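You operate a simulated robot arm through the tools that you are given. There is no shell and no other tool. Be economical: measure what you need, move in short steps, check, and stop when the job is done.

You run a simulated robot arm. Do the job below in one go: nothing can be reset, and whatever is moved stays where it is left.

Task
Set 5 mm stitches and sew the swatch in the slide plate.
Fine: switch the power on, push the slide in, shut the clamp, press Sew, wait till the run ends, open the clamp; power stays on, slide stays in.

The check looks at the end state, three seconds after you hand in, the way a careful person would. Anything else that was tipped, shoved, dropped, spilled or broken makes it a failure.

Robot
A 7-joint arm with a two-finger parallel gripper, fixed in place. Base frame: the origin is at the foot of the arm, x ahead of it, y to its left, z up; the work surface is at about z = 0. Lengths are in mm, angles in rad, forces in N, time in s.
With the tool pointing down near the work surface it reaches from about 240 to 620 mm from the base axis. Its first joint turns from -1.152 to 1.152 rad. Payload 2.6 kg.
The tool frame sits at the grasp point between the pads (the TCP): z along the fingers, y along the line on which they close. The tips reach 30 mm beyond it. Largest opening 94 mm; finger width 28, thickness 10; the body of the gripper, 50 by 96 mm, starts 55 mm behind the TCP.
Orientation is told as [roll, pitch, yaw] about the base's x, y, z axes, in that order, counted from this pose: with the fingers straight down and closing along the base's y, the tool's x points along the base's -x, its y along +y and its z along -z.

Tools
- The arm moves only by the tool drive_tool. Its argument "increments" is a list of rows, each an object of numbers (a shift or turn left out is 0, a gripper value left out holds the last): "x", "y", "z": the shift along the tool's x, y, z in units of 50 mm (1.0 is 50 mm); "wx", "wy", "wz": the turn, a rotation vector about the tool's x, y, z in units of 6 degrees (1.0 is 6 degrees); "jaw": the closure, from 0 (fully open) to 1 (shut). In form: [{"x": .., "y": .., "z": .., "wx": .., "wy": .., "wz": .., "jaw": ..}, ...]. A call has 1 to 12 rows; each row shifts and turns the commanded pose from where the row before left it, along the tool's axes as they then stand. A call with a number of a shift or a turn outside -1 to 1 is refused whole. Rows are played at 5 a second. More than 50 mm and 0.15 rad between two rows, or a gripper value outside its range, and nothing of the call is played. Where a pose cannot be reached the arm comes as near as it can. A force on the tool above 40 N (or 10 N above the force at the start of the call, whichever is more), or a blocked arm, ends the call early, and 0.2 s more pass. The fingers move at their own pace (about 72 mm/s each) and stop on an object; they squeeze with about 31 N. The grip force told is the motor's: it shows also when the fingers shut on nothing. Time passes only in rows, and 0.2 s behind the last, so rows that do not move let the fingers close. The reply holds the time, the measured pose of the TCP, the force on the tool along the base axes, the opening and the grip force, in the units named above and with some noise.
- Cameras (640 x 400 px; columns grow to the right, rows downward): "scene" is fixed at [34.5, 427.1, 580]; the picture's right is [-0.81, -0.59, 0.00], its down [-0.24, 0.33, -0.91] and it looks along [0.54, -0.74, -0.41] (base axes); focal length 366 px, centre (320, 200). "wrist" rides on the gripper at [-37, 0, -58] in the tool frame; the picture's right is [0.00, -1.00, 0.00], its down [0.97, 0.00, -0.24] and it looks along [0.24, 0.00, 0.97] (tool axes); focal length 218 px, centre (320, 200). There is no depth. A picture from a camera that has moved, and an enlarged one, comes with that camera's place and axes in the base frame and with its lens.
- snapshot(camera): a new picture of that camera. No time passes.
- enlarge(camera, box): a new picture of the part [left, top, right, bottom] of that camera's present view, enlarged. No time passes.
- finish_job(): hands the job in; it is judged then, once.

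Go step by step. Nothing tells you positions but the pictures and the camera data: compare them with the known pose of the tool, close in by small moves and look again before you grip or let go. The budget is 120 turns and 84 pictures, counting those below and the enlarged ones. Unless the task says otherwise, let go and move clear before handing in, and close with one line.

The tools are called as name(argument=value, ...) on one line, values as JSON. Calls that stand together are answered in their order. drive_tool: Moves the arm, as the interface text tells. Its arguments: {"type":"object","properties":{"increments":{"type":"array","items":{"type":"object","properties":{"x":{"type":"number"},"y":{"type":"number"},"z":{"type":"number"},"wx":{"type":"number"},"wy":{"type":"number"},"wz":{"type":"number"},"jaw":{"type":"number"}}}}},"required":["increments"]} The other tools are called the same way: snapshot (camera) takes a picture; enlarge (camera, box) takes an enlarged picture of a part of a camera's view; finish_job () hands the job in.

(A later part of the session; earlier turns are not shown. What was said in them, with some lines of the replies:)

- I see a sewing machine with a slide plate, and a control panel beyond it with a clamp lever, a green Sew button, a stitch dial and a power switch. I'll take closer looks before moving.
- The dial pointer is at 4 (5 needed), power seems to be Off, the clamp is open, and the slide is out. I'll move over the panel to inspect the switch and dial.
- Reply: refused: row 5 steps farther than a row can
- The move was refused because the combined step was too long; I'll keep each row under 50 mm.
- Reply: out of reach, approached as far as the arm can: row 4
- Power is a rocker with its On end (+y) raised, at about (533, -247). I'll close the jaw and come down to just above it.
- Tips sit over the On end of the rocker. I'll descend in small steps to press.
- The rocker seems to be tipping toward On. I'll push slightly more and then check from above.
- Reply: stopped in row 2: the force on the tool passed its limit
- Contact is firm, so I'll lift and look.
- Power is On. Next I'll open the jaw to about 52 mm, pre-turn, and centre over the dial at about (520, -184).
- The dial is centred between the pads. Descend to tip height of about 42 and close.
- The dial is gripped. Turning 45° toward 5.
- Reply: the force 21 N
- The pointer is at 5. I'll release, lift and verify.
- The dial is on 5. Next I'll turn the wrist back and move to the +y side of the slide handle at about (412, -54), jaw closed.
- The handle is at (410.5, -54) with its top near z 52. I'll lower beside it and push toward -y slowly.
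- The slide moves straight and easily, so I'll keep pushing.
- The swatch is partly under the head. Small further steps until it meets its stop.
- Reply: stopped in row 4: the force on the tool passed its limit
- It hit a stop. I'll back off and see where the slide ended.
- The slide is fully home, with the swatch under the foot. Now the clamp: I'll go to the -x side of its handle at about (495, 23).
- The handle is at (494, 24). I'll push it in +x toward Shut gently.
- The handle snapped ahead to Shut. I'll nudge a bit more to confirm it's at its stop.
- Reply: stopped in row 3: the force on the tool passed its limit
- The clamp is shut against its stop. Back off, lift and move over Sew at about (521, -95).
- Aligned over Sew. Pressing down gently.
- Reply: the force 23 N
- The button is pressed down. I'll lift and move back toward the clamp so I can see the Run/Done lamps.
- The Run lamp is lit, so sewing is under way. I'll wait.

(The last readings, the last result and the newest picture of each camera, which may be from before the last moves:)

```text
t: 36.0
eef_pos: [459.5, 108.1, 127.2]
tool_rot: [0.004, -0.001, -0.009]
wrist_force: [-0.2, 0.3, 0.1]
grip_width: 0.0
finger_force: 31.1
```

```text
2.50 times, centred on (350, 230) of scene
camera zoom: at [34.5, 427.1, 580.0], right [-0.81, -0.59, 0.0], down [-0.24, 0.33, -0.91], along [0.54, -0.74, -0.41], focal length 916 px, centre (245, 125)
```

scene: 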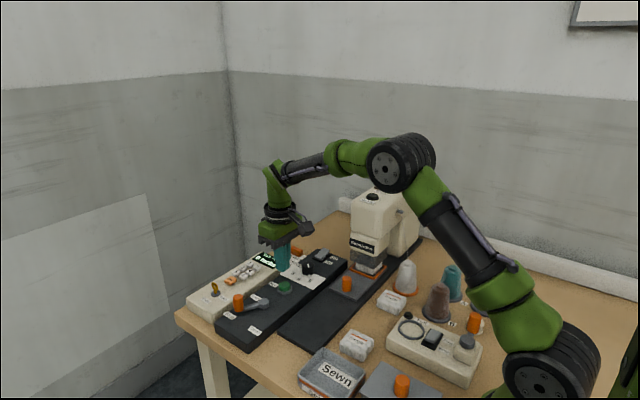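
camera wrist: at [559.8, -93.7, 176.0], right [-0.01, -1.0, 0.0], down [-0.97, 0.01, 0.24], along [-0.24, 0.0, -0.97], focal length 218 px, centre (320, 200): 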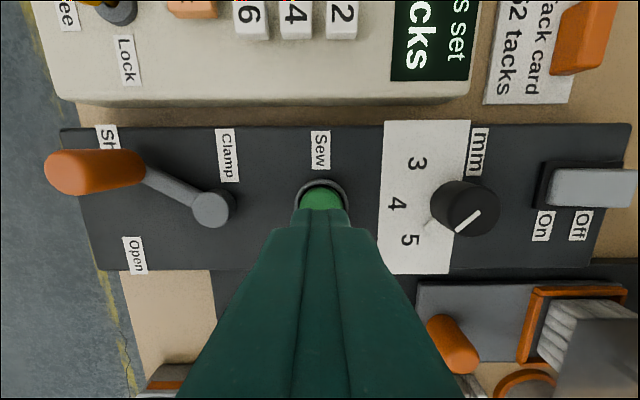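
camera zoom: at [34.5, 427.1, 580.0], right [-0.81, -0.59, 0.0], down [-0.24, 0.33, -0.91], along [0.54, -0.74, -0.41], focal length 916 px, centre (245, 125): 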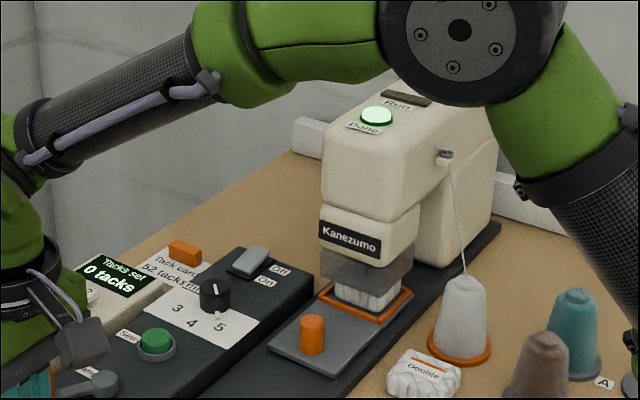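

The Done lamp is lit and Run is off. Now I'll go around to the +x side of the clamp handle to open it.

drive_tool(increments=[{"x": -0.6}, {"x": -0.6}, {"x": -0.6}, {"x": -0.55, "y": -0.5}, {"y": -0.6}, {"y": -0.55}, {}])

snapshot(camera="wrist")

enlarge(camera="scene", box=[170, 200, 330, 340])

```text
t: 37.6
eef_pos: [576.5, 22.4, 125.8]
tool_rot: [0.002, 0.0, -0.008]
wrist_force: [-0.2, 0.5, 0.5]
grip_width: 0.0
finger_force: 30.7
```

```text
36 pictures are left
camera wrist: at [615.0, 22.3, 185.8], right [-0.01, -1.0, 0.0], down [-0.97, 0.01, 0.24], along [-0.24, 0.0, -0.97], focal length 218 px, centre (320, 200)
```

wrist: 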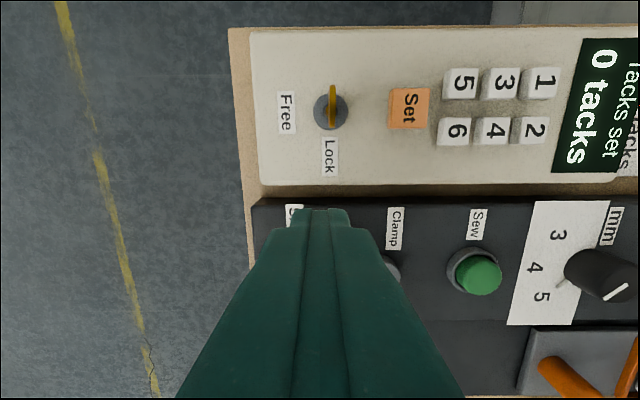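

```text
2.86 times, centred on (250, 270) of scene
camera zoom: at [34.6, 427.1, 580.0], right [-0.81, -0.59, 0.0], down [-0.24, 0.33, -0.91], along [0.54, -0.74, -0.41], focal length 1047 px, centre (520, 0)
```

zoom: 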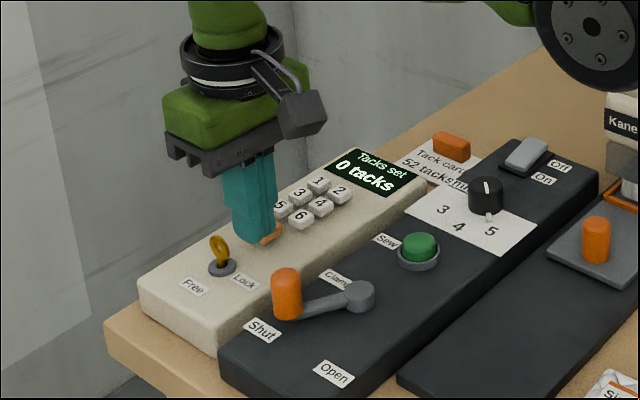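

The key and handle both have clearance. Descend to tip at about z 55 and push in -x.

drive_tool(increments=[{"z": 0.4}, {"z": 0.4}, {}])

enlarge(camera="scene", box=[190, 220, 310, 320])

```text
t: 38.4
eef_pos: [577.0, 21.9, 87.8]
tool_rot: [0.002, -0.001, -0.009]
wrist_force: [1.1, 0.4, 0.8]
grip_width: 0.1
finger_force: 31.2
```

```text
4.00 times, centred on (250, 270) of scene
camera zoom: at [34.5, 427.1, 580.0], right [-0.81, -0.59, 0.0], down [-0.24, 0.33, -0.91], along [0.54, -0.74, -0.41], focal length 1466 px, centre (600, -80)
```

zoom: 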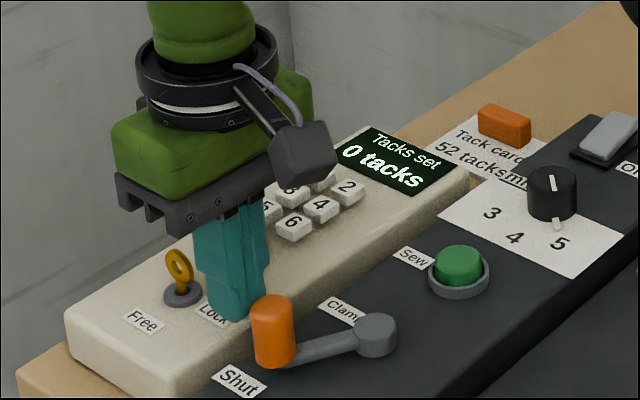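

drive_tool(increments=[{"x": 0.15, "y": 0.08}, {"x": 0.2, "z": 0.06}, {"x": 0.2}, {"x": 0.2}, {"x": 0.2}, {"x": 0.15}, {}])

enlarge(camera="scene", box=[190, 220, 310, 340])

```text
t: 40.0
eef_pos: [521.4, 28.2, 82.8]
tool_rot: [0.002, -0.003, -0.009]
wrist_force: [-0.7, 0.0, 0.1]
grip_width: 0.0
finger_force: 30.7
```

```text
3.33 times, centred on (250, 280) of scene
camera zoom: at [34.5, 427.1, 580.0], right [-0.81, -0.59, 0.0], down [-0.24, 0.33, -0.91], along [0.54, -0.74, -0.41], focal length 1222 px, centre (553, -67)
```

zoom: 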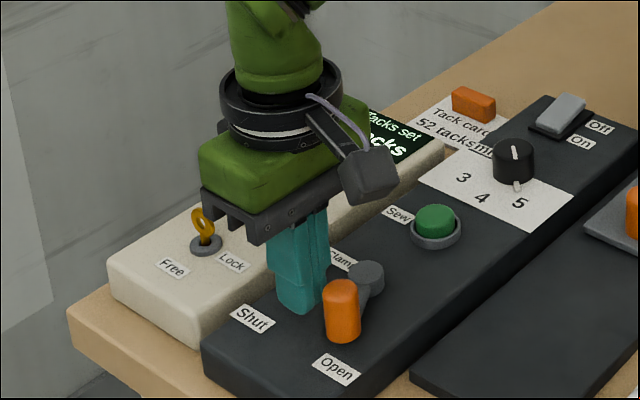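

Nearly at Open; one more nudge to the stop.

drive_tool(increments=[{"x": 0.08}, {"x": 0.06}, {"x": 0.06}, {}])

```text
t: 41.0
eef_pos: [516.3, 29.2, 84.6]
tool_rot: [0.0, -0.015, -0.005]
wrist_force: [34.0, 2.6, -9.2]
grip_width: 0.1
finger_force: 31.3
```

The lever is against its stop (34 N). I'll back off, lift clear and check everything.

drive_tool(increments=[{"x": -0.3}, {"z": -0.8}, {"z": -0.8}, {"y": 0.8, "x": 0.4}, {"y": 0.8, "x": 0.4}, {"y": 0.5, "x": 0.5}, {}])

enlarge(camera="scene", box=[180, 150, 460, 345])

snapshot(camera="wrist")

```text
t: 42.6
eef_pos: [463.0, 135.6, 163.2]
tool_rot: [0.0, -0.003, -0.009]
wrist_force: [0.5, -0.8, -0.5]
grip_width: 0.2
finger_force: 31.1
```

```text
2.05 times, centred on (320, 248) of scene
camera zoom: at [34.5, 427.1, 580.0], right [-0.81, -0.59, 0.0], down [-0.24, 0.33, -0.91], along [0.54, -0.74, -0.41], focal length 752 px, centre (320, 103)
```

zoom: 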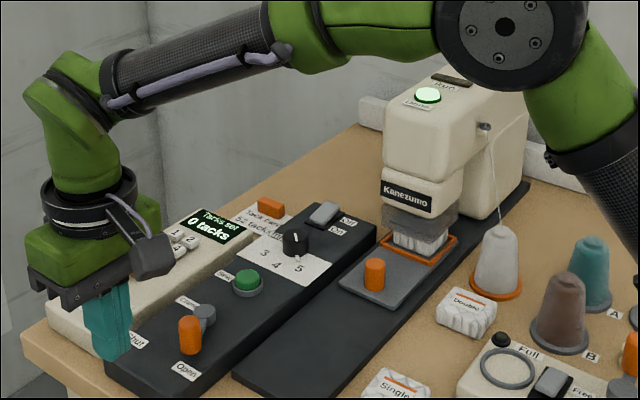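

```text
31 pictures are left
camera wrist: at [500.3, 134.8, 221.6], right [-0.01, -1.0, 0.0], down [-0.97, 0.01, 0.24], along [-0.24, 0.0, -0.97], focal length 218 px, centre (320, 200)
```

wrist: 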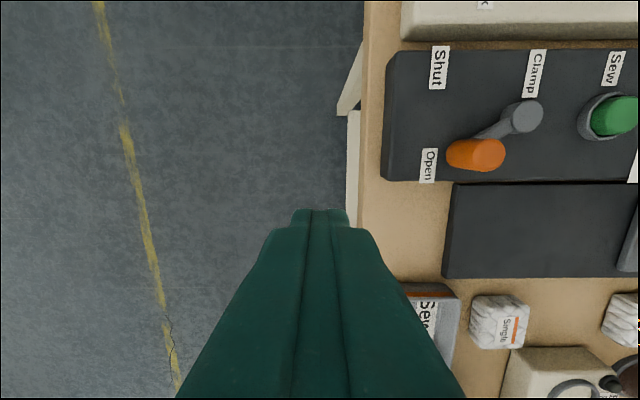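

enlarge(camera="scene", box=[290, 225, 400, 300])

```text
5.33 times, centred on (345, 262) of scene
camera zoom: at [34.5, 427.1, 580.0], right [-0.81, -0.59, 0.0], down [-0.24, 0.33, -0.91], along [0.54, -0.74, -0.41], focal length 1954 px, centre (187, -133)
```

zoom: 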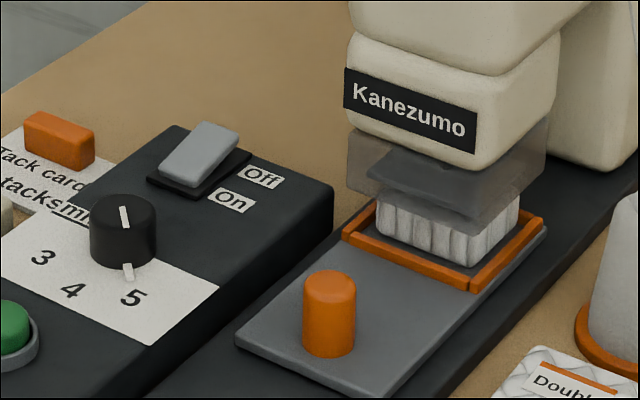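

Power is on, the dial is at 5, the slide is in, Done is lit, the clamp is open, and the arm is clear, so I'm handing in.

finish_job()

```text
The job is handed in.
```

The swatch is sewn with the dial at 5 mm. The Done lamp is lit, the clamp is open, the slide is in and the power is on.
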